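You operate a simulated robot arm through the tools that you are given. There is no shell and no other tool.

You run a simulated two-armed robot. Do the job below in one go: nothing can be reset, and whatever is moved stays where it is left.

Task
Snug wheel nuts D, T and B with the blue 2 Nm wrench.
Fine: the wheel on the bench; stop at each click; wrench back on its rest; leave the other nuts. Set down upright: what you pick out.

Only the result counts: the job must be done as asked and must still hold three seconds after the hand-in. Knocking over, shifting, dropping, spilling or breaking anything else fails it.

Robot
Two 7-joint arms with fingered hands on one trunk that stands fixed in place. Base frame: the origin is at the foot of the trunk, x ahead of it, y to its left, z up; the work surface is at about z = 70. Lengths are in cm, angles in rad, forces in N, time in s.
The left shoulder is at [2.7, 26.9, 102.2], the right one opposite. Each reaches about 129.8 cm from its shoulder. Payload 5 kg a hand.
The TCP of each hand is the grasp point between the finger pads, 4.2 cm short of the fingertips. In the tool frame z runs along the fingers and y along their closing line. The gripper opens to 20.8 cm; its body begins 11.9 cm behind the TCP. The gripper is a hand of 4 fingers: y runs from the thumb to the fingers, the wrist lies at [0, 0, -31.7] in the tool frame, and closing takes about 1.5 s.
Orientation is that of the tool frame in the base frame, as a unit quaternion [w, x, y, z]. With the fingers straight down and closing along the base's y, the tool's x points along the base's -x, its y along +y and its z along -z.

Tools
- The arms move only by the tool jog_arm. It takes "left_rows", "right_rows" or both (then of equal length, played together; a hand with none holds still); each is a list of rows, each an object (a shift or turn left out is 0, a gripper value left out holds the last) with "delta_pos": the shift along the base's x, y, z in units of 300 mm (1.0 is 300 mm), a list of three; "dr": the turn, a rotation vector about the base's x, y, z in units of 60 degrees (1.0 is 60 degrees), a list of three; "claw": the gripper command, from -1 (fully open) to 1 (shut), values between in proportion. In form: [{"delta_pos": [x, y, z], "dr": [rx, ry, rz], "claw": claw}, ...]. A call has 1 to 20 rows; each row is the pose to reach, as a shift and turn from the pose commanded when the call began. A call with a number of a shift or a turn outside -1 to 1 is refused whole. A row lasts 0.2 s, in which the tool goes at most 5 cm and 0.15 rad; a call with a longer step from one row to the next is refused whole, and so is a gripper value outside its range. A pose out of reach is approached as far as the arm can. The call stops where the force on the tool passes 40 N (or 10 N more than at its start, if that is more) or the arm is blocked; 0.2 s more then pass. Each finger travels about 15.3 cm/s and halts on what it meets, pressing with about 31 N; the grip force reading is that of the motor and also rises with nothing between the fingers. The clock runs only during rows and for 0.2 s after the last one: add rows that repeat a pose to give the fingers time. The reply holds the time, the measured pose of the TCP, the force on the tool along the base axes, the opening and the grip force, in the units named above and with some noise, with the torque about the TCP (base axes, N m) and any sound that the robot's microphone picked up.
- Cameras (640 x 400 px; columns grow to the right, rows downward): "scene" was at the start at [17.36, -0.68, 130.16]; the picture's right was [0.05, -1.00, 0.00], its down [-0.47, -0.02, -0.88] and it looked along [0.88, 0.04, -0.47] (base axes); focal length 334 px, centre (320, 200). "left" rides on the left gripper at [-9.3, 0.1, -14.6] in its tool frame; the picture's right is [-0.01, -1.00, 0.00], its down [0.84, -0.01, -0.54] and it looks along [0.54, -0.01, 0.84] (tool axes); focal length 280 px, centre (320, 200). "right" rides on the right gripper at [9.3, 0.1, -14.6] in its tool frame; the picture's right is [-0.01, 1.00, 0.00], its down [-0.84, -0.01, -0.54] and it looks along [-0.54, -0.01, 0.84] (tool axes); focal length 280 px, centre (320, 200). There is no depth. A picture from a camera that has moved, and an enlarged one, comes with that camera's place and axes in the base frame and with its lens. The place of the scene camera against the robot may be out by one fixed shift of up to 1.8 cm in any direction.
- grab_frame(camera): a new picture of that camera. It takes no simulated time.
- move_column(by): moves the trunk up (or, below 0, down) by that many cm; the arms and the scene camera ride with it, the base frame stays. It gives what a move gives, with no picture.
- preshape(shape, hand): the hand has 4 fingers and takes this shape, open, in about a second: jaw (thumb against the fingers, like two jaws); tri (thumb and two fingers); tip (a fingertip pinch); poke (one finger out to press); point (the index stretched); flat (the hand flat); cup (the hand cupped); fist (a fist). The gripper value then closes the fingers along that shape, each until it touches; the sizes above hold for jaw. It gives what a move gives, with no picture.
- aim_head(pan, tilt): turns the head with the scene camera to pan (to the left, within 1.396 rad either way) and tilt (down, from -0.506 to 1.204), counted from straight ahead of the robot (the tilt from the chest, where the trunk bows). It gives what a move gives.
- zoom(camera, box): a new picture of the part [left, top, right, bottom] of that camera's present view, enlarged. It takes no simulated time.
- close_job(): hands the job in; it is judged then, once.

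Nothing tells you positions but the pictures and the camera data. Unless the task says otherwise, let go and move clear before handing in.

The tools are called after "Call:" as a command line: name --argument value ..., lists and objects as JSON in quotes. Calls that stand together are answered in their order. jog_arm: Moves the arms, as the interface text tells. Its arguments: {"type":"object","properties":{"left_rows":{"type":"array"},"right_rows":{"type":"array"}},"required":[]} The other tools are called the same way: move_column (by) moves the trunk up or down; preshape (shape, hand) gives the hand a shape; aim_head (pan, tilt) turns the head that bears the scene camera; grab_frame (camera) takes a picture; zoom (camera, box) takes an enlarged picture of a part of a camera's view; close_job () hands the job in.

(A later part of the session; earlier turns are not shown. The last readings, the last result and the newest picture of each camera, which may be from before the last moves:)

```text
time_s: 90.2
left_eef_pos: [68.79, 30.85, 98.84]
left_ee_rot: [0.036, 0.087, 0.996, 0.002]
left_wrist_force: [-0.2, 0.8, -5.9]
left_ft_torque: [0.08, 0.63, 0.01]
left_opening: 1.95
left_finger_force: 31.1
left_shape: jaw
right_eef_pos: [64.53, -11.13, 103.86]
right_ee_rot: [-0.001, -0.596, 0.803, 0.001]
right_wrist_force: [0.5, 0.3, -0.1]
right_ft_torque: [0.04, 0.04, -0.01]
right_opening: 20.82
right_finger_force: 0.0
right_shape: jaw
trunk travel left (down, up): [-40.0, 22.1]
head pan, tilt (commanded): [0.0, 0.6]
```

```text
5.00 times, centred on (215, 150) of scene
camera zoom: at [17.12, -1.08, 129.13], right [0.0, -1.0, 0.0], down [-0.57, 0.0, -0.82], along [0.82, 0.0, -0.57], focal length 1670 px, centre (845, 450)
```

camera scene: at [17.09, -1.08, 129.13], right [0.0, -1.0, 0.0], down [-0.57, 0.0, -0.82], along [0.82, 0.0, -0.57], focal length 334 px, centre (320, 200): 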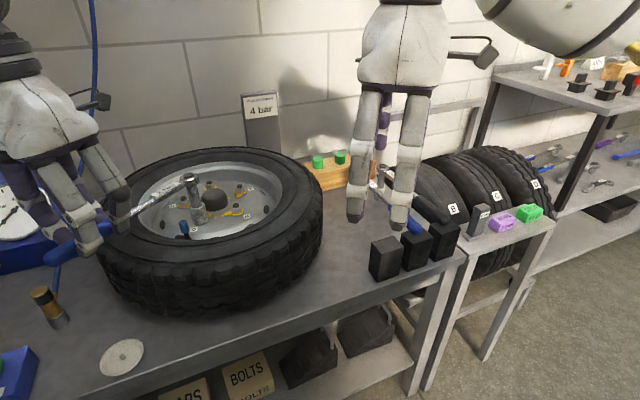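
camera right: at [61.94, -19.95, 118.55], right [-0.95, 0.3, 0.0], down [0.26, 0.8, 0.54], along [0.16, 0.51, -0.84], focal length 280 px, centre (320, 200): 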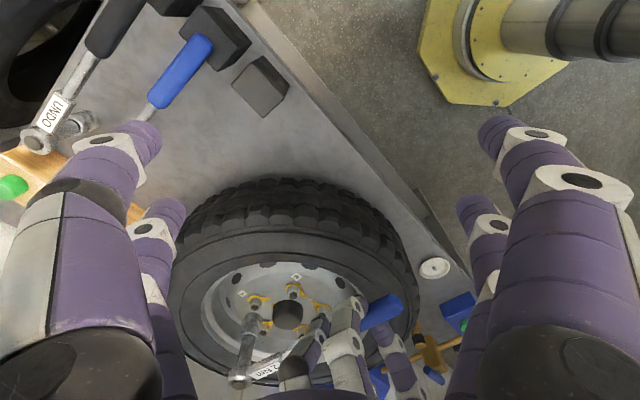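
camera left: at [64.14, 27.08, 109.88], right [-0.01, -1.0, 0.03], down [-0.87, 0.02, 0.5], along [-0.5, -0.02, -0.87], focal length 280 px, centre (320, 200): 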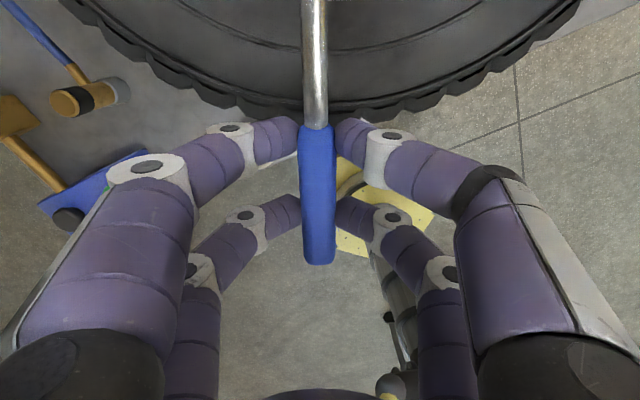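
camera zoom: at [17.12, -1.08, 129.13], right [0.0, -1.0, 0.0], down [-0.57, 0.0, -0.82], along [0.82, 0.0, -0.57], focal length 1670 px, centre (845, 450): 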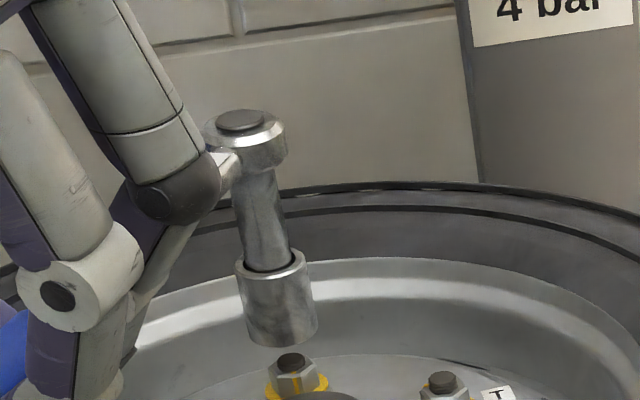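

Aligned and upright over B. Its hex corner works out at about 37°, so I'll rotate the wrench there about B's axis.

Call:
jog_arm --left_rows '[{"delta_pos": [-0.0085, -0.0983, 0], "dr": [0, 0, 0.1333]}, {"delta_pos": [-0.0002, -0.1954, 0], "dr": [0, 0, 0.2667]}, {"delta_pos": [0.0215, -0.2905, 0], "dr": [0, 0, 0.4]}, {"delta_pos": [0.0562, -0.3816, 0], "dr": [0, 0, 0.5333]}, {"delta_pos": [0.1034, -0.467, 0], "dr": [0, 0, 0.6667]}, {"delta_pos": [0.154, -0.5357, 0], "dr": [0, 0, 0.7833]}, {"delta_pos": [0.154, -0.5357, 0], "dr": [0, 0, 0.7833]}, {"delta_pos": [0.154, -0.5357, 0], "dr": [0, 0, 0.7833]}]'

Call:
zoom --camera "right" --box '[240, 310, 300, 360]'

Call:
zoom --camera "scene" --box '[180, 130, 270, 200]'

```text
time_s: 92.0
left_eef_pos: [73.46, 14.65, 98.76]
left_ee_rot: [0.033, -0.318, 0.947, 0.017]
left_wrist_force: [0.2, 0.3, -6.3]
left_ft_torque: [-0.4, 0.48, 0.0]
left_opening: 1.96
left_finger_force: 30.4
left_shape: jaw
right_eef_pos: [64.7, -11.14, 103.78]
right_ee_rot: [-0.002, -0.595, 0.804, 0.001]
right_wrist_force: [0.2, 0.1, 0.6]
right_ft_torque: [-0.01, 0.01, -0.02]
right_opening: 20.83
right_finger_force: 0.1
right_shape: jaw
trunk travel left (down, up): [-40.0, 22.1]
head pan, tilt (commanded): [0.0, 0.6]
```

```text
8.00 times, centred on (270, 335) of right
camera zoom: at [61.92, -19.97, 118.56], right [-0.95, 0.31, 0.0], down [0.26, 0.8, 0.54], along [0.16, 0.51, -0.84], focal length 2243 px, centre (720, -880)
```

zoom: 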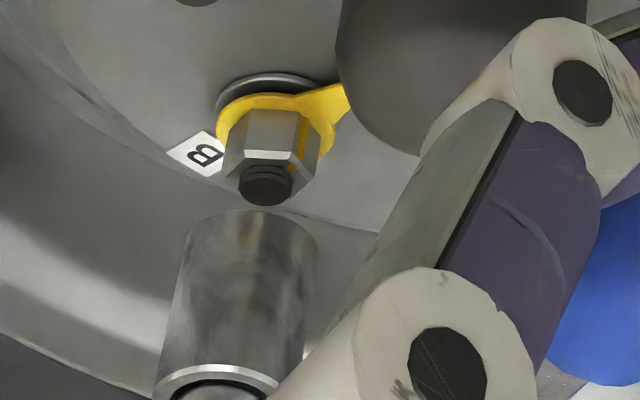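

```text
5.71 times, centred on (225, 165) of scene
camera zoom: at [17.11, -1.09, 129.13], right [0.0, -1.0, 0.0], down [-0.57, 0.0, -0.82], along [0.82, 0.0, -0.57], focal length 1909 px, centre (863, 400)
```

zoom: 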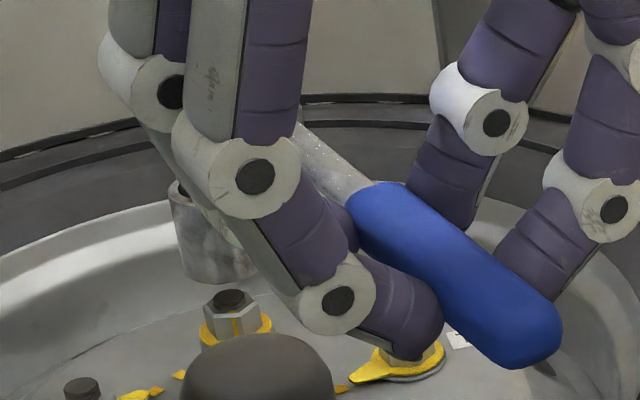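

Call:
jog_arm --left_rows '[{"delta_pos": [0.0033, 0.006, -0.02]}, {"delta_pos": [0.0033, 0.006, -0.045]}, {"delta_pos": [0.0033, 0.006, -0.06]}, {"delta_pos": [0.0033, 0.006, -0.063]}, {"delta_pos": [0.0033, 0.006, -0.063]}]'

Call:
zoom --camera "right" --box '[240, 305, 300, 355]'

Call:
zoom --camera "scene" --box '[190, 160, 240, 200]'

```text
time_s: 93.2
left_eef_pos: [73.68, 14.81, 96.95]
left_ee_rot: [0.032, -0.317, 0.948, 0.016]
left_wrist_force: [0.0, -0.4, -6.2]
left_ft_torque: [-0.38, 0.47, 0.03]
left_opening: 1.95
left_finger_force: 30.6
left_shape: jaw
right_eef_pos: [64.71, -11.06, 103.79]
right_ee_rot: [-0.001, -0.595, 0.803, 0.001]
right_wrist_force: [-0.7, -0.5, 0.4]
right_ft_torque: [0.0, 0.02, -0.02]
right_opening: 20.82
right_finger_force: 0.0
right_shape: jaw
trunk travel left (down, up): [-40.0, 22.1]
head pan, tilt (commanded): [0.0, 0.6]
```

```text
8.00 times, centred on (270, 330) of right
camera zoom: at [61.93, -19.95, 118.55], right [-0.95, 0.3, 0.0], down [0.26, 0.8, 0.54], along [0.16, 0.51, -0.84], focal length 2243 px, centre (720, -840)
```

zoom: 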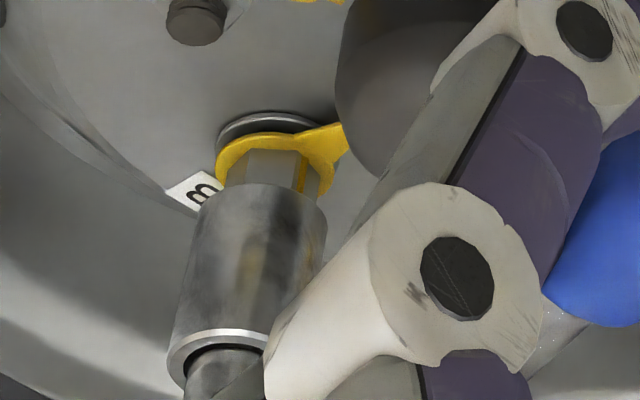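

```text
10.00 times, centred on (215, 180) of scene
camera zoom: at [17.11, -1.08, 129.13], right [0.0, -1.0, 0.0], down [-0.57, 0.0, -0.82], along [0.82, 0.0, -0.57], focal length 3341 px, centre (1370, 400)
```

zoom: 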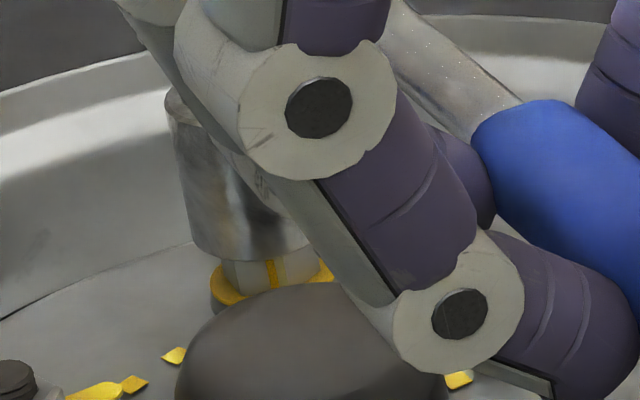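

Call:
jog_arm --left_rows '[{"delta_pos": [-0.005, -0.005, 0]}, {"delta_pos": [-0.005, -0.005, -0.012]}, {"delta_pos": [-0.005, -0.005, -0.024]}, {"delta_pos": [-0.005, -0.005, -0.024]}]'

Call:
zoom --camera "right" --box '[240, 305, 300, 355]'

```text
time_s: 94.2
left_eef_pos: [73.45, 14.7, 96.29]
left_ee_rot: [0.033, -0.317, 0.948, 0.016]
left_wrist_force: [0.8, 0.3, -6.5]
left_ft_torque: [-0.43, 0.48, -0.01]
left_opening: 1.97
left_finger_force: 30.7
left_shape: jaw
right_eef_pos: [64.75, -11.12, 103.77]
right_ee_rot: [-0.001, -0.596, 0.803, 0.001]
right_wrist_force: [-0.3, -0.1, -0.2]
right_ft_torque: [-0.01, 0.04, -0.01]
right_opening: 20.79
right_finger_force: 0.0
right_shape: jaw
trunk travel left (down, up): [-40.0, 22.1]
head pan, tilt (commanded): [0.0, 0.6]
```

```text
8.00 times, centred on (270, 330) of right
camera zoom: at [61.93, -19.96, 118.56], right [-0.95, 0.3, 0.0], down [0.26, 0.8, 0.54], along [0.16, 0.51, -0.84], focal length 2243 px, centre (720, -840)
```

zoom: 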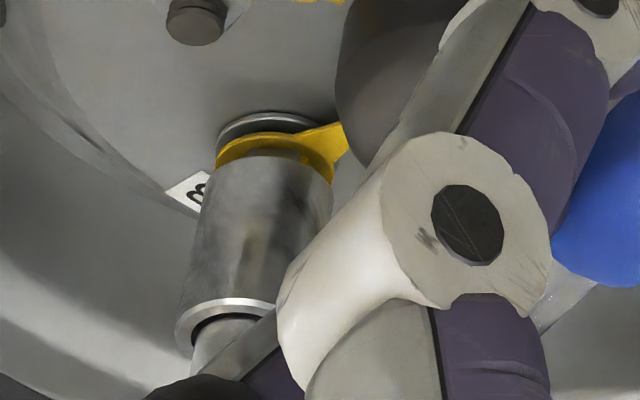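

It's slipping onto B cleanly. Seating.

Call:
jog_arm --left_rows '[{"delta_pos": [0, 0, -0.01]}, {"delta_pos": [0, 0, -0.02]}, {"delta_pos": [0, 0, -0.028]}, {"delta_pos": [0, 0, -0.028]}]'

Call:
zoom --camera "right" --box '[240, 305, 300, 355]'

Call:
zoom --camera "scene" --box '[190, 160, 240, 200]'

```text
time_s: 95.2
left_eef_pos: [73.38, 14.73, 95.35]
left_ee_rot: [0.033, -0.317, 0.948, 0.017]
left_wrist_force: [-0.4, 0.2, -6.4]
left_ft_torque: [-0.37, 0.46, 0.0]
left_opening: 1.96
left_finger_force: 31.0
left_shape: jaw
right_eef_pos: [64.76, -11.08, 103.89]
right_ee_rot: [-0.001, -0.596, 0.803, 0.0]
right_wrist_force: [0.4, 0.8, -0.7]
right_ft_torque: [0.01, -0.01, -0.02]
right_opening: 20.8
right_finger_force: 0.1
right_shape: jaw
trunk travel left (down, up): [-40.0, 22.1]
head pan, tilt (commanded): [0.0, 0.6]
```

```text
8.00 times, centred on (270, 330) of right
camera zoom: at [61.93, -19.95, 118.55], right [-0.95, 0.3, 0.0], down [0.26, 0.8, 0.54], along [0.16, 0.51, -0.84], focal length 2243 px, centre (720, -840)
```

zoom: 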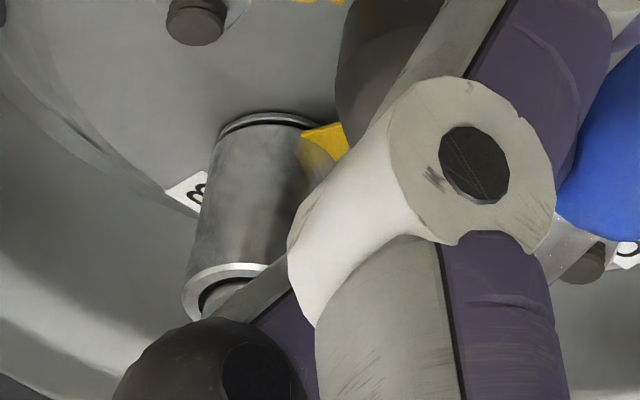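

```text
10.00 times, centred on (215, 180) of scene
camera zoom: at [17.11, -1.08, 129.13], right [0.0, -1.0, 0.0], down [-0.57, 0.0, -0.82], along [0.82, 0.0, -0.57], focal length 3341 px, centre (1370, 400)
```

zoom: 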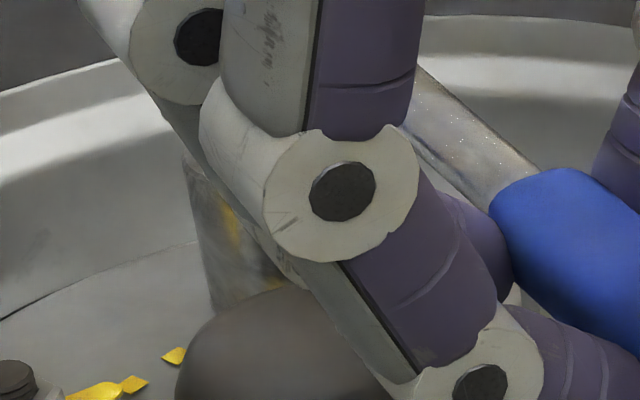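

Call:
jog_arm --left_rows '[{"delta_pos": [-0.037, 0.0485, -0.001], "dr": [0, 0, -0.0833]}, {"delta_pos": [-0.0697, 0.0999, -0.002], "dr": [0, 0, -0.1667]}, {"delta_pos": [-0.0978, 0.1541, -0.003], "dr": [0, 0, -0.25]}]'

Call:
zoom --camera "right" --box '[240, 305, 300, 355]'

```text
time_s: 96.0
left_eef_pos: [70.59, 19.39, 95.32]
left_ee_rot: [0.034, -0.19, 0.981, 0.012]
left_wrist_force: [0.0, -0.6, -5.2]
left_ft_torque: [-0.32, 0.54, -0.01]
left_opening: 1.96
left_finger_force: 30.8
left_shape: jaw
right_eef_pos: [64.69, -11.11, 103.81]
right_ee_rot: [-0.002, -0.596, 0.803, 0.001]
right_wrist_force: [-0.5, 0.1, 0.8]
right_ft_torque: [-0.05, -0.03, -0.03]
right_opening: 20.78
right_finger_force: 0.1
right_shape: jaw
trunk travel left (down, up): [-40.0, 22.1]
head pan, tilt (commanded): [0.0, 0.6]
```

```text
8.00 times, centred on (270, 330) of right
camera zoom: at [61.92, -19.92, 118.57], right [-0.95, 0.3, 0.0], down [0.26, 0.8, 0.54], along [0.16, 0.51, -0.84], focal length 2243 px, centre (720, -840)
```

zoom: 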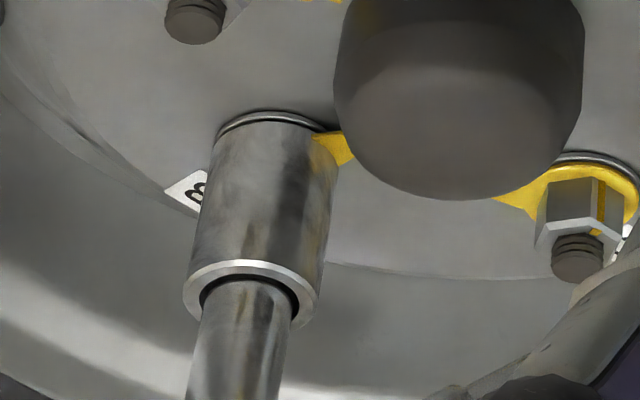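

Call:
jog_arm --left_rows '[{"delta_pos": [-0.0232, 0.0564, -0.001], "dr": [0, 0, -0.0833]}, {"delta_pos": [-0.0413, 0.1146, -0.002], "dr": [0, 0, -0.1667]}, {"delta_pos": [-0.0544, 0.1741, -0.003], "dr": [0, 0, -0.25]}]'

Call:
zoom --camera "right" --box '[240, 305, 300, 355]'

Call:
zoom --camera "scene" --box '[180, 150, 250, 210]'

```text
time_s: 96.8
left_eef_pos: [68.91, 24.59, 95.21]
left_ee_rot: [0.035, -0.06, 0.998, 0.007]
left_wrist_force: [1.0, -0.5, -5.5]
left_ft_torque: [-0.15, 0.53, 0.34]
left_opening: 1.95
left_finger_force: 30.6
left_shape: jaw
right_eef_pos: [64.74, -11.17, 103.82]
right_ee_rot: [-0.001, -0.596, 0.803, 0.001]
right_wrist_force: [-0.8, 0.1, 0.2]
right_ft_torque: [-0.01, 0.01, 0.01]
right_opening: 20.78
right_finger_force: 0.1
right_shape: jaw
trunk travel left (down, up): [-40.0, 22.1]
head pan, tilt (commanded): [0.0, 0.6]
```

```text
8.00 times, centred on (270, 330) of right
camera zoom: at [61.93, -19.93, 118.55], right [-0.95, 0.3, 0.0], down [0.26, 0.8, 0.54], along [0.16, 0.51, -0.84], focal length 2243 px, centre (720, -840)
```

zoom: 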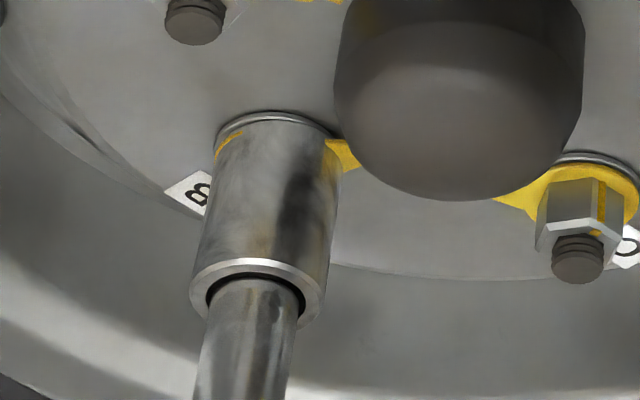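

```text
6.67 times, centred on (215, 180) of scene
camera zoom: at [17.12, -1.08, 129.13], right [0.0, -1.0, 0.0], down [-0.57, 0.0, -0.82], along [0.82, 0.0, -0.57], focal length 2227 px, centre (1020, 333)
```

zoom: 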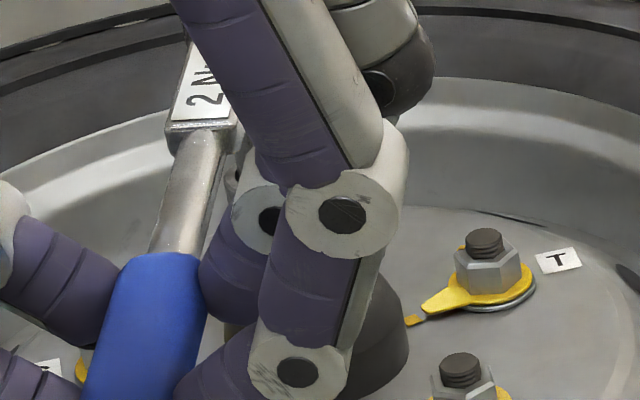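

Call:
jog_arm --left_rows '[{"delta_pos": [-0.0078, 0.0605, -0.001], "dr": [0, 0, -0.0833]}, {"delta_pos": [-0.0103, 0.1092, -0.002], "dr": [0, 0, -0.15]}]'

Call:
zoom --camera "right" --box '[240, 305, 300, 355]'

```text
time_s: 97.4
left_eef_pos: [68.5, 28.01, 95.21]
left_ee_rot: [0.036, 0.018, 0.999, 0.004]
left_wrist_force: [5.5, -3.1, -7.1]
left_ft_torque: [-0.32, 0.21, 0.28]
left_opening: 1.93
left_finger_force: 31.2
left_shape: jaw
right_eef_pos: [64.79, -11.15, 103.84]
right_ee_rot: [-0.002, -0.596, 0.803, 0.001]
right_wrist_force: [-1.1, 0.5, 0.1]
right_ft_torque: [-0.11, -0.01, -0.02]
right_opening: 20.8
right_finger_force: 0.1
right_shape: jaw
trunk travel left (down, up): [-40.0, 22.1]
head pan, tilt (commanded): [0.0, 0.6]
```

```text
8.00 times, centred on (270, 330) of right
camera zoom: at [61.93, -19.95, 118.56], right [-0.95, 0.31, 0.0], down [0.26, 0.8, 0.54], along [0.16, 0.51, -0.84], focal length 2243 px, centre (720, -840)
```

zoom: 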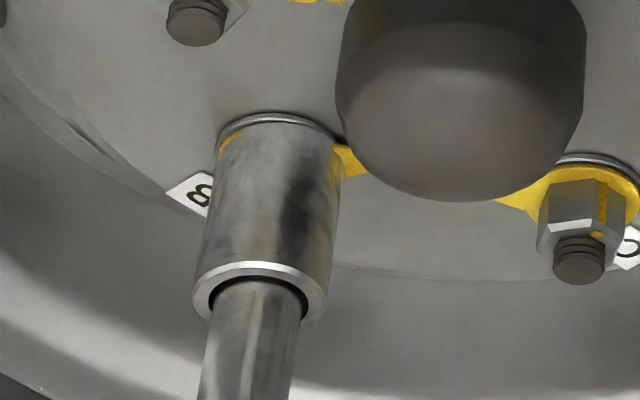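

Call:
jog_arm --left_rows '[{"delta_pos": [0.003, 0.0242, 0], "dr": [0, 0, -0.0333]}, {"delta_pos": [0.004, 0.0484, 0], "dr": [0, 0, -0.0667]}]'

Call:
zoom --camera "right" --box '[240, 305, 300, 355]'

Call:
zoom --camera "scene" --box '[180, 150, 250, 210]'

```text
time_s: 98.0
left_eef_pos: [68.69, 29.39, 95.03]
left_ee_rot: [0.036, 0.053, 0.998, 0.004]
left_wrist_force: [-0.9, -3.0, -5.0]
left_ft_torque: [-0.3, 0.59, 0.62]
left_opening: 1.97
left_finger_force: 31.4
left_shape: jaw
right_eef_pos: [64.69, -11.04, 103.85]
right_ee_rot: [-0.001, -0.595, 0.803, 0.001]
right_wrist_force: [0.0, 0.5, -0.2]
right_ft_torque: [-0.03, 0.03, 0.01]
right_opening: 20.82
right_finger_force: 0.1
right_shape: jaw
trunk travel left (down, up): [-40.0, 22.1]
head pan, tilt (commanded): [0.0, 0.6]
```

```text
8.00 times, centred on (270, 330) of right
camera zoom: at [61.92, -19.96, 118.56], right [-0.95, 0.3, 0.0], down [0.26, 0.8, 0.54], along [0.16, 0.51, -0.84], focal length 2243 px, centre (720, -840)
```

zoom: 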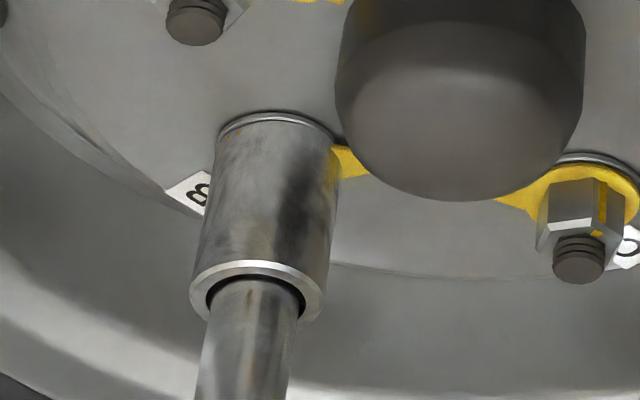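

```text
6.67 times, centred on (215, 180) of scene
camera zoom: at [17.1, -1.09, 129.13], right [0.0, -1.0, 0.0], down [-0.57, 0.0, -0.82], along [0.82, 0.0, -0.57], focal length 2227 px, centre (1020, 333)
```

zoom: 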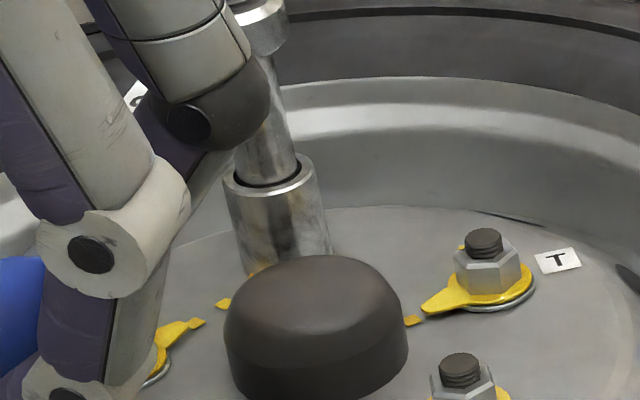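

Call:
jog_arm --left_rows '[{"delta_pos": [0.0017, 0.0242, 0], "dr": [0, 0, -0.0333]}]'

Call:
jog_arm --left_rows '[{"delta_pos": [0.0018, 0.018, 0], "dr": [0, 0, -0.025]}]'

Call:
zoom --camera "scene" --box '[190, 170, 230, 200]'

```text
time_s: 98.4
left_eef_pos: [68.7, 30.06, 95.08]
left_ee_rot: [0.036, 0.07, 0.997, 0.003]
left_wrist_force: [0.0, -3.9, -5.1]
left_ft_torque: [-0.35, 0.51, 0.55]
left_opening: 1.97
left_finger_force: 30.8
left_shape: jaw
right_eef_pos: [64.69, -11.04, 103.85]
right_ee_rot: [-0.001, -0.596, 0.803, 0.0]
right_wrist_force: [0.2, -0.2, -0.9]
right_ft_torque: [-0.02, 0.0, -0.01]
right_opening: 20.8
right_finger_force: 0.0
right_shape: jaw
trunk travel left (down, up): [-40.0, 22.1]
head pan, tilt (commanded): [0.0, 0.6]
```

```text
time_s: 98.8
left_eef_pos: [68.82, 30.52, 95.1]
left_ee_rot: [0.036, 0.082, 0.996, 0.002]
left_wrist_force: [-0.1, -3.7, -5.4]
left_ft_torque: [-0.27, 0.54, 0.6]
left_opening: 1.97
left_finger_force: 31.3
left_shape: jaw
right_eef_pos: [64.64, -11.12, 103.72]
right_ee_rot: [0.0, -0.596, 0.803, 0.002]
right_wrist_force: [0.2, -0.4, -0.2]
right_ft_torque: [0.01, -0.02, -0.01]
right_opening: 20.8
right_finger_force: 0.1
right_shape: jaw
trunk travel left (down, up): [-40.0, 22.1]
head pan, tilt (commanded): [0.0, 0.6]
```

```text
13.33 times, centred on (210, 185) of scene
camera zoom: at [17.11, -1.1, 129.13], right [0.0, -1.0, 0.0], down [-0.57, 0.0, -0.82], along [0.82, 0.0, -0.57], focal length 4455 px, centre (1787, 400)
```

zoom: 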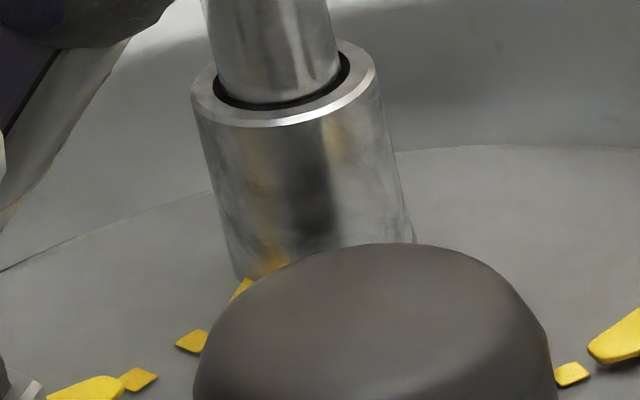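

Call:
jog_arm --left_rows '[{"delta_pos": [0.0024, 0.0181, 0], "dr": [0, 0, -0.025]}]'

Call:
jog_arm --left_rows '[{"delta_pos": [0.0028, 0.018, 0], "dr": [0, 0, -0.025]}]'

Call:
zoom --camera "scene" --box '[190, 170, 230, 200]'

```text
time_s: 99.2
left_eef_pos: [68.97, 31.16, 95.07]
left_ee_rot: [0.036, 0.096, 0.995, 0.002]
left_wrist_force: [-1.2, -2.3, -5.3]
left_ft_torque: [-0.31, 0.57, 0.71]
left_opening: 1.96
left_finger_force: 30.9
left_shape: jaw
right_eef_pos: [64.67, -11.09, 103.77]
right_ee_rot: [-0.001, -0.596, 0.803, 0.002]
right_wrist_force: [-0.4, 0.0, -0.2]
right_ft_torque: [0.02, -0.02, 0.02]
right_opening: 20.8
right_finger_force: 0.2
right_shape: jaw
trunk travel left (down, up): [-40.0, 22.1]
head pan, tilt (commanded): [0.0, 0.6]
```

```text
time_s: 99.6
left_eef_pos: [68.95, 31.67, 95.09]
left_ee_rot: [0.036, 0.109, 0.993, 0.001]
left_wrist_force: [-0.2, -3.6, -5.8]
left_ft_torque: [-0.3, 0.58, 0.64]
left_opening: 1.96
left_finger_force: 31.1
left_shape: jaw
right_eef_pos: [64.82, -11.08, 103.74]
right_ee_rot: [-0.001, -0.595, 0.804, 0.001]
right_wrist_force: [-0.1, -0.2, 0.3]
right_ft_torque: [-0.05, 0.04, 0.01]
right_opening: 20.79
right_finger_force: 0.0
right_shape: jaw
trunk travel left (down, up): [-40.0, 22.1]
head pan, tilt (commanded): [0.0, 0.6]
```

```text
13.33 times, centred on (210, 185) of scene
camera zoom: at [17.11, -1.1, 129.13], right [0.0, -1.0, 0.0], down [-0.57, 0.0, -0.82], along [0.82, 0.0, -0.57], focal length 4455 px, centre (1787, 400)
```

zoom: 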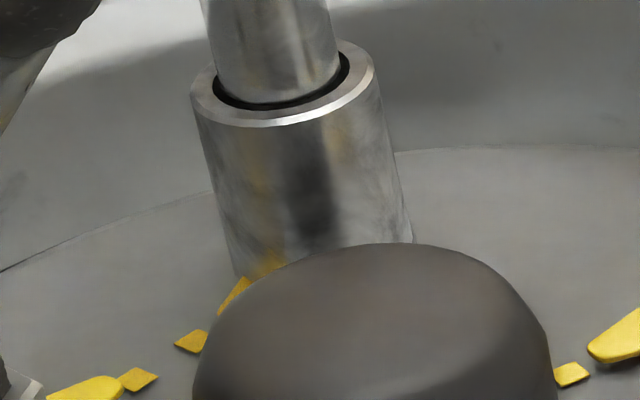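

Call:
jog_arm --left_rows '[{"delta_pos": [0.0033, 0.0179, 0], "dr": [0, 0, -0.025]}]'

Call:
jog_arm --left_rows '[{"delta_pos": [0.0038, 0.0178, 0], "dr": [0, 0, -0.025]}]'

Call:
zoom --camera "scene" --box '[190, 170, 230, 200]'

```text
time_s: 100.0
left_eef_pos: [69.0, 32.14, 95.0]
left_ee_rot: [0.036, 0.122, 0.992, 0.001]
left_wrist_force: [-0.3, -3.3, -6.9]
left_ft_torque: [-0.3, 0.56, 0.67]
left_opening: 1.95
left_finger_force: 31.0
left_shape: jaw
right_eef_pos: [64.62, -11.11, 103.76]
right_ee_rot: [0.0, -0.596, 0.803, 0.001]
right_wrist_force: [0.6, 0.1, 0.4]
right_ft_torque: [-0.03, -0.02, 0.02]
right_opening: 20.79
right_finger_force: 0.0
right_shape: jaw
trunk travel left (down, up): [-40.0, 22.1]
head pan, tilt (commanded): [0.0, 0.6]
```

```text
time_s: 100.4
left_eef_pos: [69.23, 32.64, 95.18]
left_ee_rot: [0.037, 0.134, 0.99, 0.001]
left_wrist_force: [-0.8, -3.6, -6.5]
left_ft_torque: [-0.35, 0.53, 0.69]
left_opening: 1.95
left_finger_force: 31.4
left_shape: jaw
right_eef_pos: [64.7, -11.15, 103.78]
right_ee_rot: [-0.002, -0.595, 0.803, 0.002]
right_wrist_force: [-0.6, -0.1, -0.2]
right_ft_torque: [0.03, -0.03, 0.0]
right_opening: 20.83
right_finger_force: 0.1
right_shape: jaw
trunk travel left (down, up): [-40.0, 22.1]
head pan, tilt (commanded): [0.0, 0.6]
```

```text
13.33 times, centred on (210, 185) of scene
camera zoom: at [17.11, -1.1, 129.13], right [0.0, -1.0, 0.0], down [-0.57, 0.0, -0.82], along [0.82, 0.0, -0.57], focal length 4455 px, centre (1787, 400)
```

zoom: 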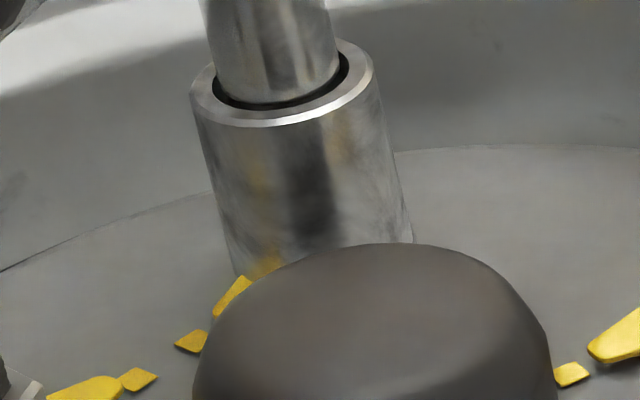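

Call:
jog_arm --left_rows '[{"delta_pos": [0.0042, 0.0178, 0], "dr": [0, 0, -0.025]}]'

Call:
jog_arm --left_rows '[{"delta_pos": [0.0047, 0.0176, 0], "dr": [0, 0, -0.025]}]'

Call:
zoom --camera "scene" --box '[190, 170, 230, 200]'

```text
time_s: 100.8
left_eef_pos: [69.4, 33.27, 95.17]
left_ee_rot: [0.036, 0.147, 0.988, 0.0]
left_wrist_force: [0.1, -3.7, -5.6]
left_ft_torque: [-0.34, 0.53, 0.78]
left_opening: 1.97
left_finger_force: 30.4
left_shape: jaw
right_eef_pos: [64.68, -11.13, 103.73]
right_ee_rot: [-0.001, -0.595, 0.804, 0.002]
right_wrist_force: [-0.6, -0.5, 0.2]
right_ft_torque: [-0.03, 0.0, -0.02]
right_opening: 20.81
right_finger_force: 0.1
right_shape: jaw
trunk travel left (down, up): [-40.0, 22.1]
head pan, tilt (commanded): [0.0, 0.6]
```

```text
time_s: 101.2
left_eef_pos: [69.42, 33.88, 95.09]
left_ee_rot: [0.036, 0.16, 0.986, -0.002]
left_wrist_force: [-0.1, 0.1, -4.7]
left_ft_torque: [0.11, 0.49, 0.07]
left_opening: 1.94
left_finger_force: 31.3
left_shape: jaw
right_eef_pos: [64.76, -11.11, 103.83]
right_ee_rot: [-0.002, -0.596, 0.803, 0.0]
right_wrist_force: [0.1, 0.1, -0.1]
right_ft_torque: [-0.02, 0.04, 0.03]
right_opening: 20.8
right_finger_force: 0.1
right_shape: jaw
trunk travel left (down, up): [-40.0, 22.1]
head pan, tilt (commanded): [0.0, 0.6]
```

```text
13.33 times, centred on (210, 185) of scene
camera zoom: at [17.11, -1.06, 129.13], right [0.0, -1.0, 0.0], down [-0.57, 0.0, -0.82], along [0.82, 0.0, -0.57], focal length 4455 px, centre (1787, 400)
```

zoom: 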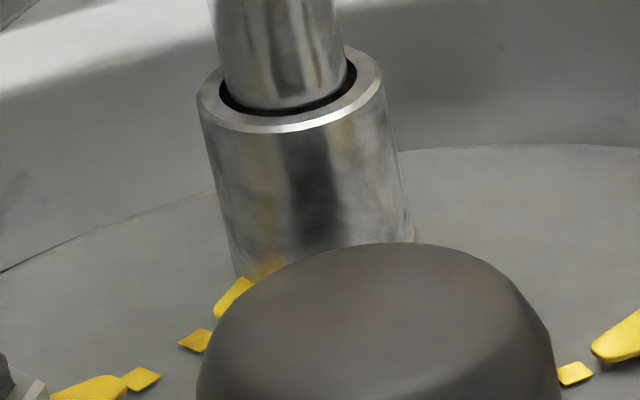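

B gave the same snap at its mark. I'll stop there, lift the wrench off and inspect all three pointers.

Call:
jog_arm --left_rows '[{"delta_pos": [0, 0, 0.04]}, {"delta_pos": [0, 0, 0.1]}, {"delta_pos": [0, 0, 0.18]}, {"delta_pos": [0, 0, 0.28]}, {"delta_pos": [0, 0, 0.35]}, {"delta_pos": [0, 0, 0.35]}, {"delta_pos": [0, 0, 0.35]}]'

Call:
zoom --camera "right" --box '[240, 280, 345, 345]'

Call:
zoom --camera "scene" --box '[165, 170, 265, 235]'

Call:
grab_frame --camera "scene"

```text
time_s: 102.8
left_eef_pos: [69.46, 33.73, 105.51]
left_ee_rot: [0.035, 0.161, 0.986, 0.0]
left_wrist_force: [-0.6, 0.6, -7.1]
left_ft_torque: [0.1, 0.61, 0.02]
left_opening: 1.96
left_finger_force: 31.2
left_shape: jaw
right_eef_pos: [64.78, -11.1, 103.82]
right_ee_rot: [-0.001, -0.596, 0.803, 0.003]
right_wrist_force: [0.5, 0.3, 0.9]
right_ft_torque: [0.03, 0.0, 0.01]
right_opening: 20.81
right_finger_force: 0.0
right_shape: jaw
trunk travel left (down, up): [-40.0, 22.1]
head pan, tilt (commanded): [0.0, 0.6]
```

```text
6.10 times, centred on (292, 312) of right
camera zoom: at [61.92, -19.95, 118.56], right [-0.95, 0.3, 0.0], down [0.26, 0.8, 0.54], along [0.16, 0.51, -0.84], focal length 1709 px, centre (488, -486)
```

zoom: 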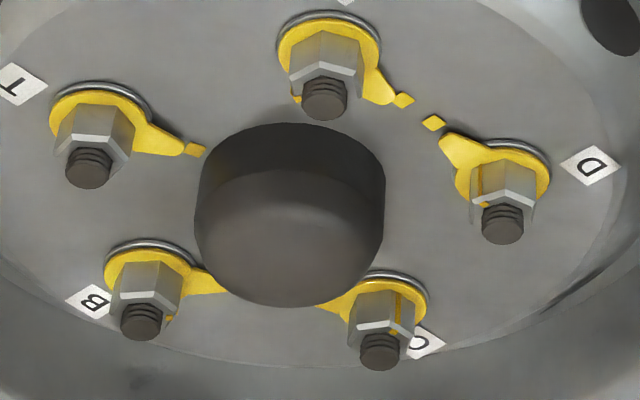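

```text
6.15 times, centred on (215, 202) of scene
camera zoom: at [17.11, -1.08, 129.13], right [0.0, -1.0, 0.0], down [-0.57, 0.0, -0.82], along [0.82, 0.0, -0.57], focal length 2056 px, centre (966, 185)
```

zoom: 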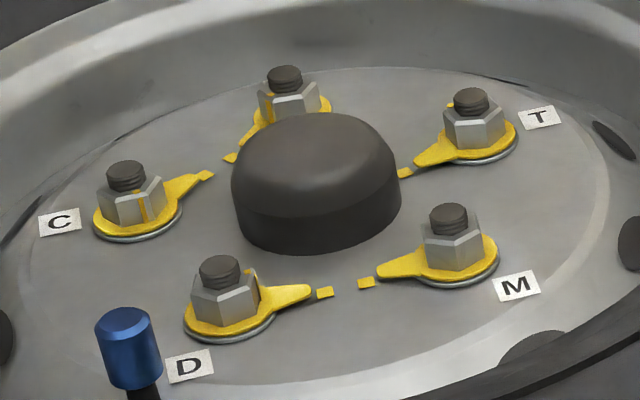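

```text
taken
camera scene: at [17.11, -1.08, 129.13], right [0.0, -1.0, 0.0], down [-0.57, 0.0, -0.82], along [0.82, 0.0, -0.57], focal length 334 px, centre (320, 200)
```

scene: 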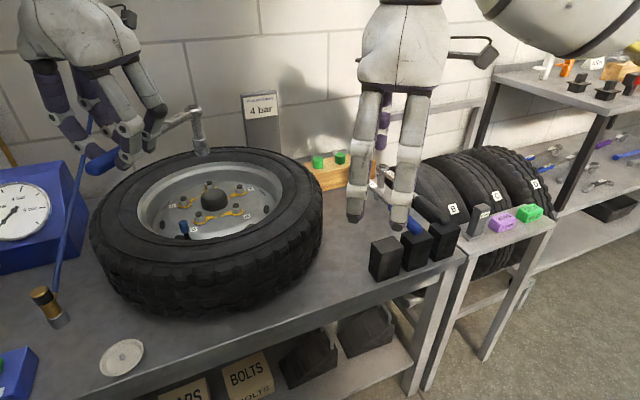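

All five pointers now sit on their marks, so D, T and B match the tight nuts M and C. Next I'll retract the right hand to its parking spot (facing the wrench rest) and bring the wrench back.

Call:
jog_arm --right_rows '[{"delta_pos": [-0.06, -0.11, 0.02], "dr": [0, 0, -0.05]}, {"delta_pos": [-0.12, -0.22, 0.04], "dr": [0, 0, -0.12]}, {"delta_pos": [-0.18, -0.33, 0.07], "dr": [0, 0, -0.2]}, {"delta_pos": [-0.24, -0.44, 0.1], "dr": [0, 0, -0.3]}, {"delta_pos": [-0.3, -0.55, 0.133], "dr": [0, 0, -0.4]}, {"delta_pos": [-0.36, -0.66, 0.133], "dr": [0, 0, -0.5]}, {"delta_pos": [-0.42, -0.77, 0.133], "dr": [0, 0, -0.58]}, {"delta_pos": [-0.48, -0.88, 0.133], "dr": [0, 0, -0.58]}, {"delta_pos": [-0.48, -0.9, 0.133], "dr": [0, 0, -0.58]}, {"delta_pos": [-0.48, -0.9, 0.133], "dr": [0, 0, -0.58]}]'

Call:
jog_arm --left_rows '[{"delta_pos": [0.02, -0.12, 0.02], "dr": [0, 0, 0.08]}, {"delta_pos": [0.05, -0.25, 0.03], "dr": [0, 0, 0.16]}, {"delta_pos": [0.08, -0.38, 0.03], "dr": [0, 0, 0.25]}, {"delta_pos": [0.11, -0.51, 0.03], "dr": [0, 0, 0.34]}, {"delta_pos": [0.14, -0.64, 0.03], "dr": [0, 0, 0.43]}, {"delta_pos": [0.17, -0.77, 0.03], "dr": [0, 0, 0.52]}, {"delta_pos": [0.2, -0.9, 0.03], "dr": [0, 0, 0.61]}, {"delta_pos": [0.22, -0.97, 0.03], "dr": [0, 0, 0.698]}, {"delta_pos": [0.22, -0.97, 0.03], "dr": [0, 0, 0.698]}]'

Call:
grab_frame --camera "scene"

Call:
grab_frame --camera "right"

```text
time_s: 105.0
left_eef_pos: [69.48, 33.62, 105.58]
left_ee_rot: [0.035, 0.161, 0.986, 0.0]
left_wrist_force: [0.9, 0.4, -6.2]
left_ft_torque: [0.23, 0.6, 0.0]
left_opening: 1.95
left_finger_force: 30.5
left_shape: jaw
right_eef_pos: [50.3, -38.13, 107.84]
right_ee_rot: [-0.001, -0.328, 0.945, 0.001]
right_wrist_force: [-0.3, -0.8, -0.5]
right_ft_torque: [0.01, 0.03, 0.0]
right_opening: 20.81
right_finger_force: 0.0
right_shape: jaw
trunk travel left (down, up): [-40.0, 22.1]
head pan, tilt (commanded): [0.0, 0.6]
```

```text
time_s: 107.0
left_eef_pos: [76.15, 4.6, 106.56]
left_ee_rot: [0.034, -0.202, 0.979, 0.013]
left_wrist_force: [-0.5, 0.2, -6.2]
left_ft_torque: [-0.28, 0.53, -0.01]
left_opening: 1.95
left_finger_force: 30.9
left_shape: jaw
right_eef_pos: [50.27, -38.1, 107.74]
right_ee_rot: [-0.001, -0.328, 0.945, 0.002]
right_wrist_force: [-0.1, -0.1, 0.5]
right_ft_torque: [0.03, 0.03, 0.0]
right_opening: 20.8
right_finger_force: 0.1
right_shape: jaw
trunk travel left (down, up): [-40.0, 22.1]
head pan, tilt (commanded): [0.0, 0.6]
```

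```text
taken
camera scene: at [17.12, -1.09, 129.13], right [0.0, -1.0, 0.0], down [-0.57, 0.0, -0.82], along [0.82, 0.0, -0.57], focal length 334 px, centre (320, 200)
```

scene: 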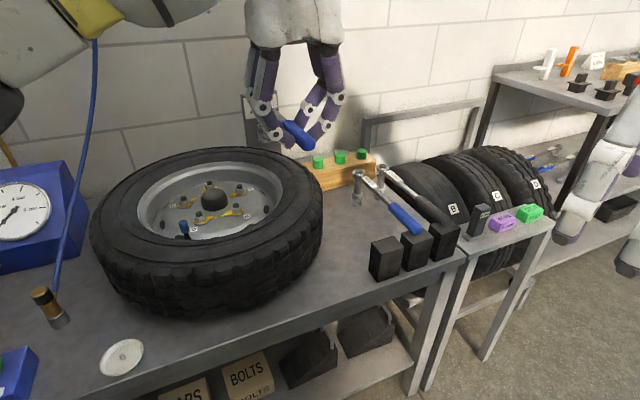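

```text
taken
camera right: at [42.95, -43.73, 122.49], right [-0.61, 0.79, 0.0], down [0.67, 0.51, 0.54], along [0.42, 0.33, -0.84], focal length 280 px, centre (320, 200)
```

right: 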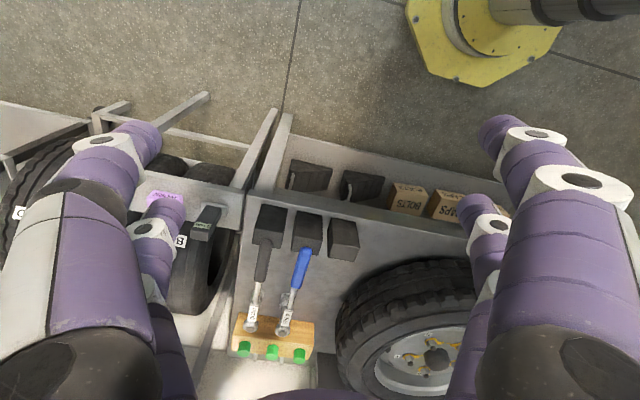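

Call:
zoom --camera "scene" --box '[230, 50, 370, 170]'

Call:
grab_frame --camera "left"

```text
3.33 times, centred on (300, 110) of scene
camera zoom: at [17.12, -1.09, 129.13], right [0.0, -1.0, 0.0], down [-0.57, 0.0, -0.82], along [0.82, 0.0, -0.57], focal length 1114 px, centre (387, 500)
```

zoom: 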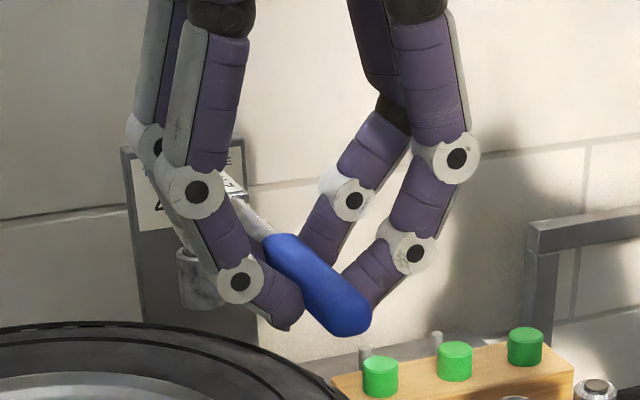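

```text
taken
camera left: at [83.54, 7.88, 121.65], right [0.41, -0.91, -0.01], down [-0.8, -0.37, 0.48], along [-0.44, -0.19, -0.88], focal length 280 px, centre (320, 200)
```

left: 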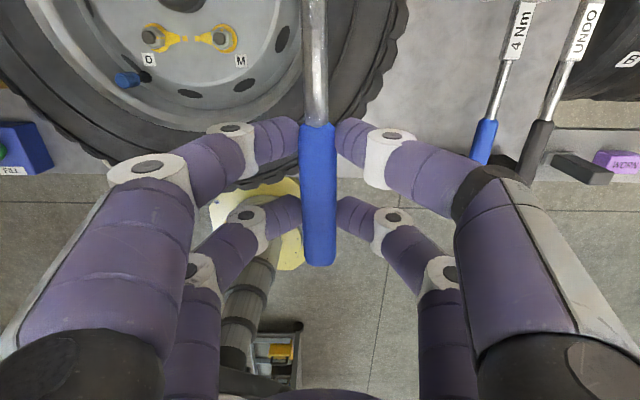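

Clearance next to the 4 Nm handle should be about half a centimetre, so I'll set down a touch to the left. Moving to a hover over the rest.

Call:
jog_arm --left_rows '[{"delta_pos": [0.022, -0.14, 0]}, {"delta_pos": [0.044, -0.28, 0]}, {"delta_pos": [0.066, -0.42, 0]}, {"delta_pos": [0.088, -0.563, 0]}, {"delta_pos": [0.088, -0.563, -0.12]}, {"delta_pos": [0.088, -0.563, -0.26]}, {"delta_pos": [0.088, -0.563, -0.4]}, {"delta_pos": [0.088, -0.563, -0.483]}, {"delta_pos": [0.088, -0.563, -0.483]}, {"delta_pos": [0.088, -0.563, -0.483]}]'

Call:
zoom --camera "scene" --box '[300, 130, 460, 290]'

Call:
zoom --camera "right" --box '[220, 190, 440, 390]'

Call:
grab_frame --camera "left"

```text
time_s: 109.2
left_eef_pos: [78.68, -12.2, 92.13]
left_ee_rot: [0.034, -0.202, 0.979, 0.012]
left_wrist_force: [-0.2, -0.3, -6.2]
left_ft_torque: [-0.24, 0.57, 0.02]
left_opening: 1.95
left_finger_force: 31.0
left_shape: jaw
right_eef_pos: [50.32, -38.07, 107.77]
right_ee_rot: [-0.001, -0.328, 0.945, 0.001]
right_wrist_force: [0.7, 0.0, -0.4]
right_ft_torque: [0.01, -0.01, 0.01]
right_opening: 20.79
right_finger_force: 0.0
right_shape: jaw
trunk travel left (down, up): [-40.0, 22.1]
head pan, tilt (commanded): [0.0, 0.6]
```

```text
2.50 times, centred on (380, 210) of scene
camera zoom: at [17.12, -1.1, 129.13], right [0.0, -1.0, 0.0], down [-0.57, 0.0, -0.82], along [0.82, 0.0, -0.57], focal length 835 px, centre (170, 175)
```

zoom: 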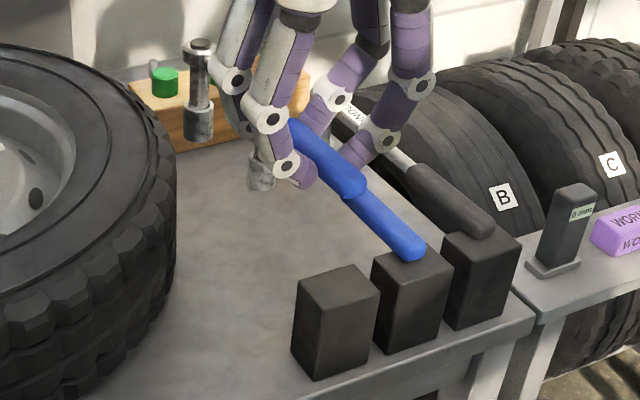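

```text
2.00 times, centred on (330, 290) of right
camera zoom: at [42.94, -43.75, 122.48], right [-0.61, 0.79, 0.0], down [0.67, 0.51, 0.54], along [0.42, 0.33, -0.84], focal length 561 px, centre (300, 20)
```

zoom: 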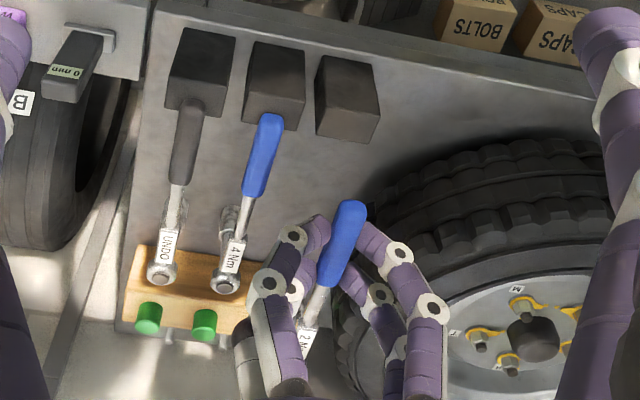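

```text
taken
camera left: at [86.18, -9.01, 107.2], right [0.41, -0.91, -0.01], down [-0.8, -0.36, 0.48], along [-0.44, -0.19, -0.88], focal length 280 px, centre (320, 200)
```

left: 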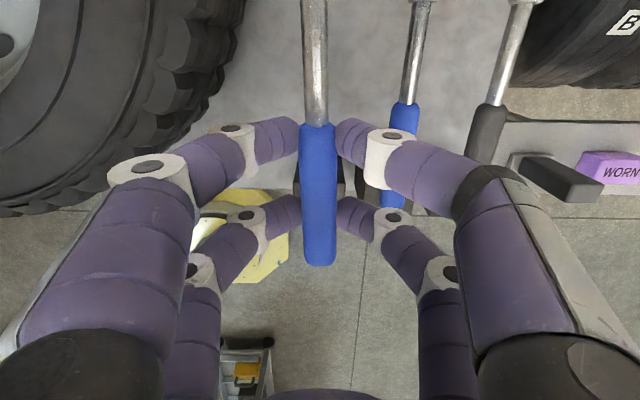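

Call:
zoom --camera "scene" --box '[310, 150, 360, 200]'

Call:
zoom --camera "scene" --box '[340, 190, 440, 270]'

```text
8.00 times, centred on (335, 175) of scene
camera zoom: at [17.12, -1.1, 129.13], right [0.0, -1.0, 0.0], down [-0.57, 0.0, -0.82], along [0.82, 0.0, -0.57], focal length 2673 px, centre (200, 400)
```

zoom: 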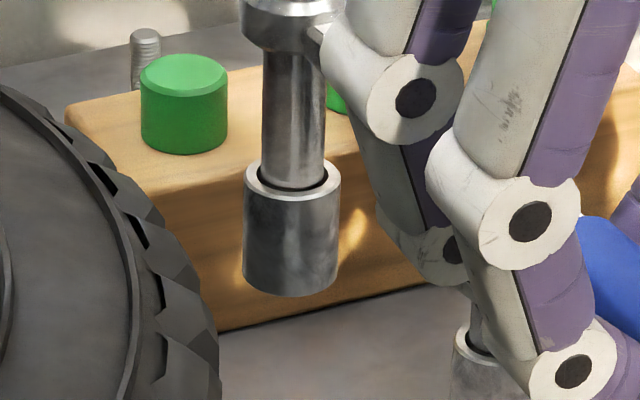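

```text
5.00 times, centred on (390, 230) of scene
camera zoom: at [17.12, -1.1, 129.13], right [0.0, -1.0, 0.0], down [-0.57, 0.0, -0.82], along [0.82, 0.0, -0.57], focal length 1670 px, centre (-30, 50)
```

zoom: 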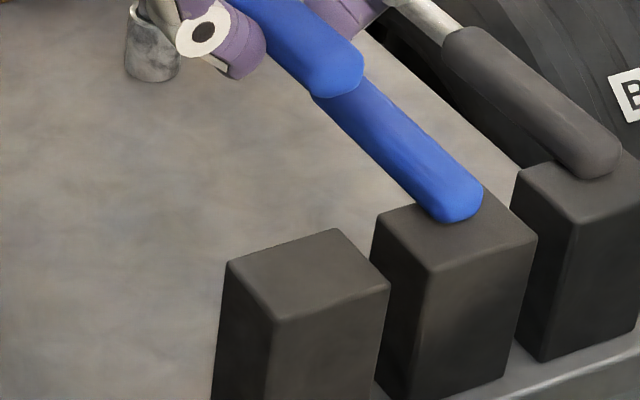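

The wrench hangs upright and about 0.5 cm left of its original line, as intended. I'll trim the pitch and lower to about 2 cm above the rest, then check clearances.

Call:
jog_arm --left_rows '[{"delta_pos": [0.0017, -0.0036, -0.0158], "dr": [0.0086, -0.0199, 0]}, {"delta_pos": [0.0017, -0.0036, -0.1], "dr": [0.0086, -0.0199, 0]}, {"delta_pos": [0.0017, -0.0036, -0.18], "dr": [0.0086, -0.0199, 0]}, {"delta_pos": [0.0017, -0.0036, -0.24], "dr": [0.0086, -0.0199, 0]}, {"delta_pos": [0.0017, -0.0036, -0.263], "dr": [0.0086, -0.0199, 0]}, {"delta_pos": [0.0017, -0.0036, -0.263], "dr": [0.0086, -0.0199, 0]}, {"delta_pos": [0.0017, -0.0036, -0.263], "dr": [0.0086, -0.0199, 0]}]'

Call:
zoom --camera "scene" --box '[310, 140, 450, 270]'

Call:
zoom --camera "right" --box '[250, 200, 400, 330]'

Call:
grab_frame --camera "left"

```text
time_s: 110.8
left_eef_pos: [78.72, -12.33, 84.14]
left_ee_rot: [0.045, -0.202, 0.978, 0.014]
left_wrist_force: [0.3, 0.0, -6.2]
left_ft_torque: [-0.24, 0.55, 0.03]
left_opening: 1.97
left_finger_force: 31.1
left_shape: jaw
right_eef_pos: [50.37, -38.05, 107.71]
right_ee_rot: [-0.001, -0.328, 0.945, 0.001]
right_wrist_force: [0.2, -0.1, 0.1]
right_ft_torque: [0.03, 0.04, 0.02]
right_opening: 20.79
right_finger_force: 0.1
right_shape: jaw
trunk travel left (down, up): [-40.0, 22.1]
head pan, tilt (commanded): [0.0, 0.6]
```

```text
3.08 times, centred on (380, 205) of scene
camera zoom: at [17.12, -1.1, 129.12], right [0.0, -1.0, 0.0], down [-0.57, 0.0, -0.82], along [0.82, 0.0, -0.57], focal length 1028 px, centre (135, 185)
```

zoom: 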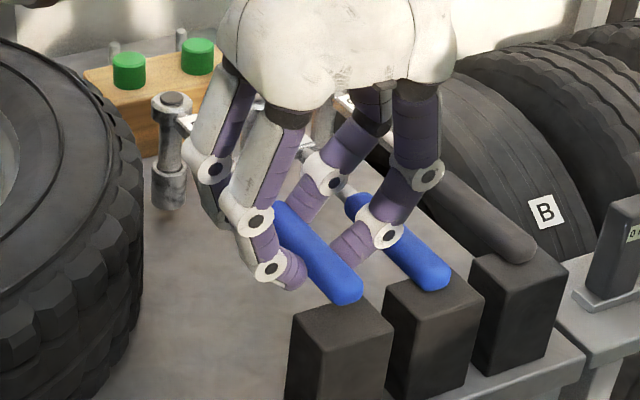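

```text
3.08 times, centred on (325, 265) of right
camera zoom: at [42.94, -43.75, 122.48], right [-0.61, 0.79, 0.0], down [0.67, 0.51, 0.54], along [0.42, 0.33, -0.84], focal length 863 px, centre (305, 0)
```

zoom: 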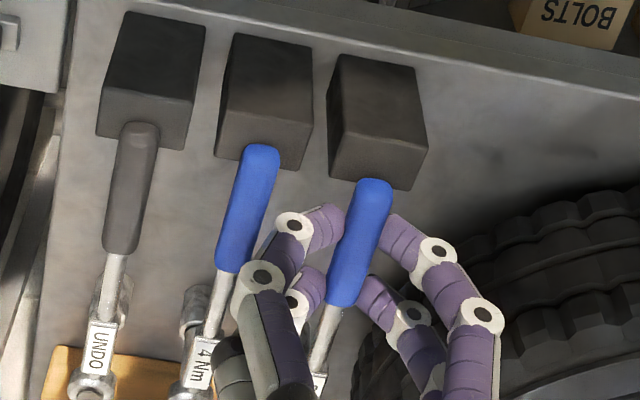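

```text
taken
camera left: at [85.86, -9.24, 99.49], right [0.41, -0.91, -0.01], down [-0.81, -0.37, 0.46], along [-0.42, -0.18, -0.89], focal length 280 px, centre (320, 200)
```

left: 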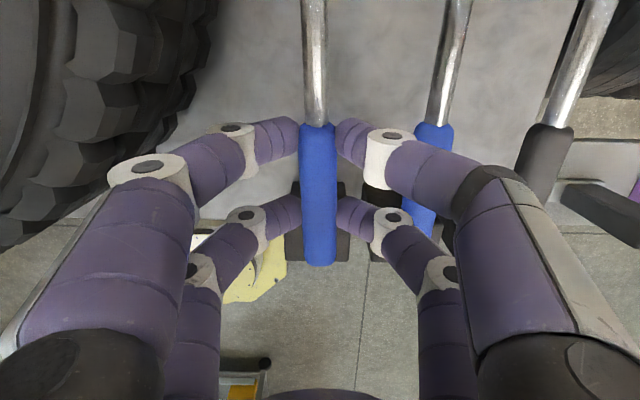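

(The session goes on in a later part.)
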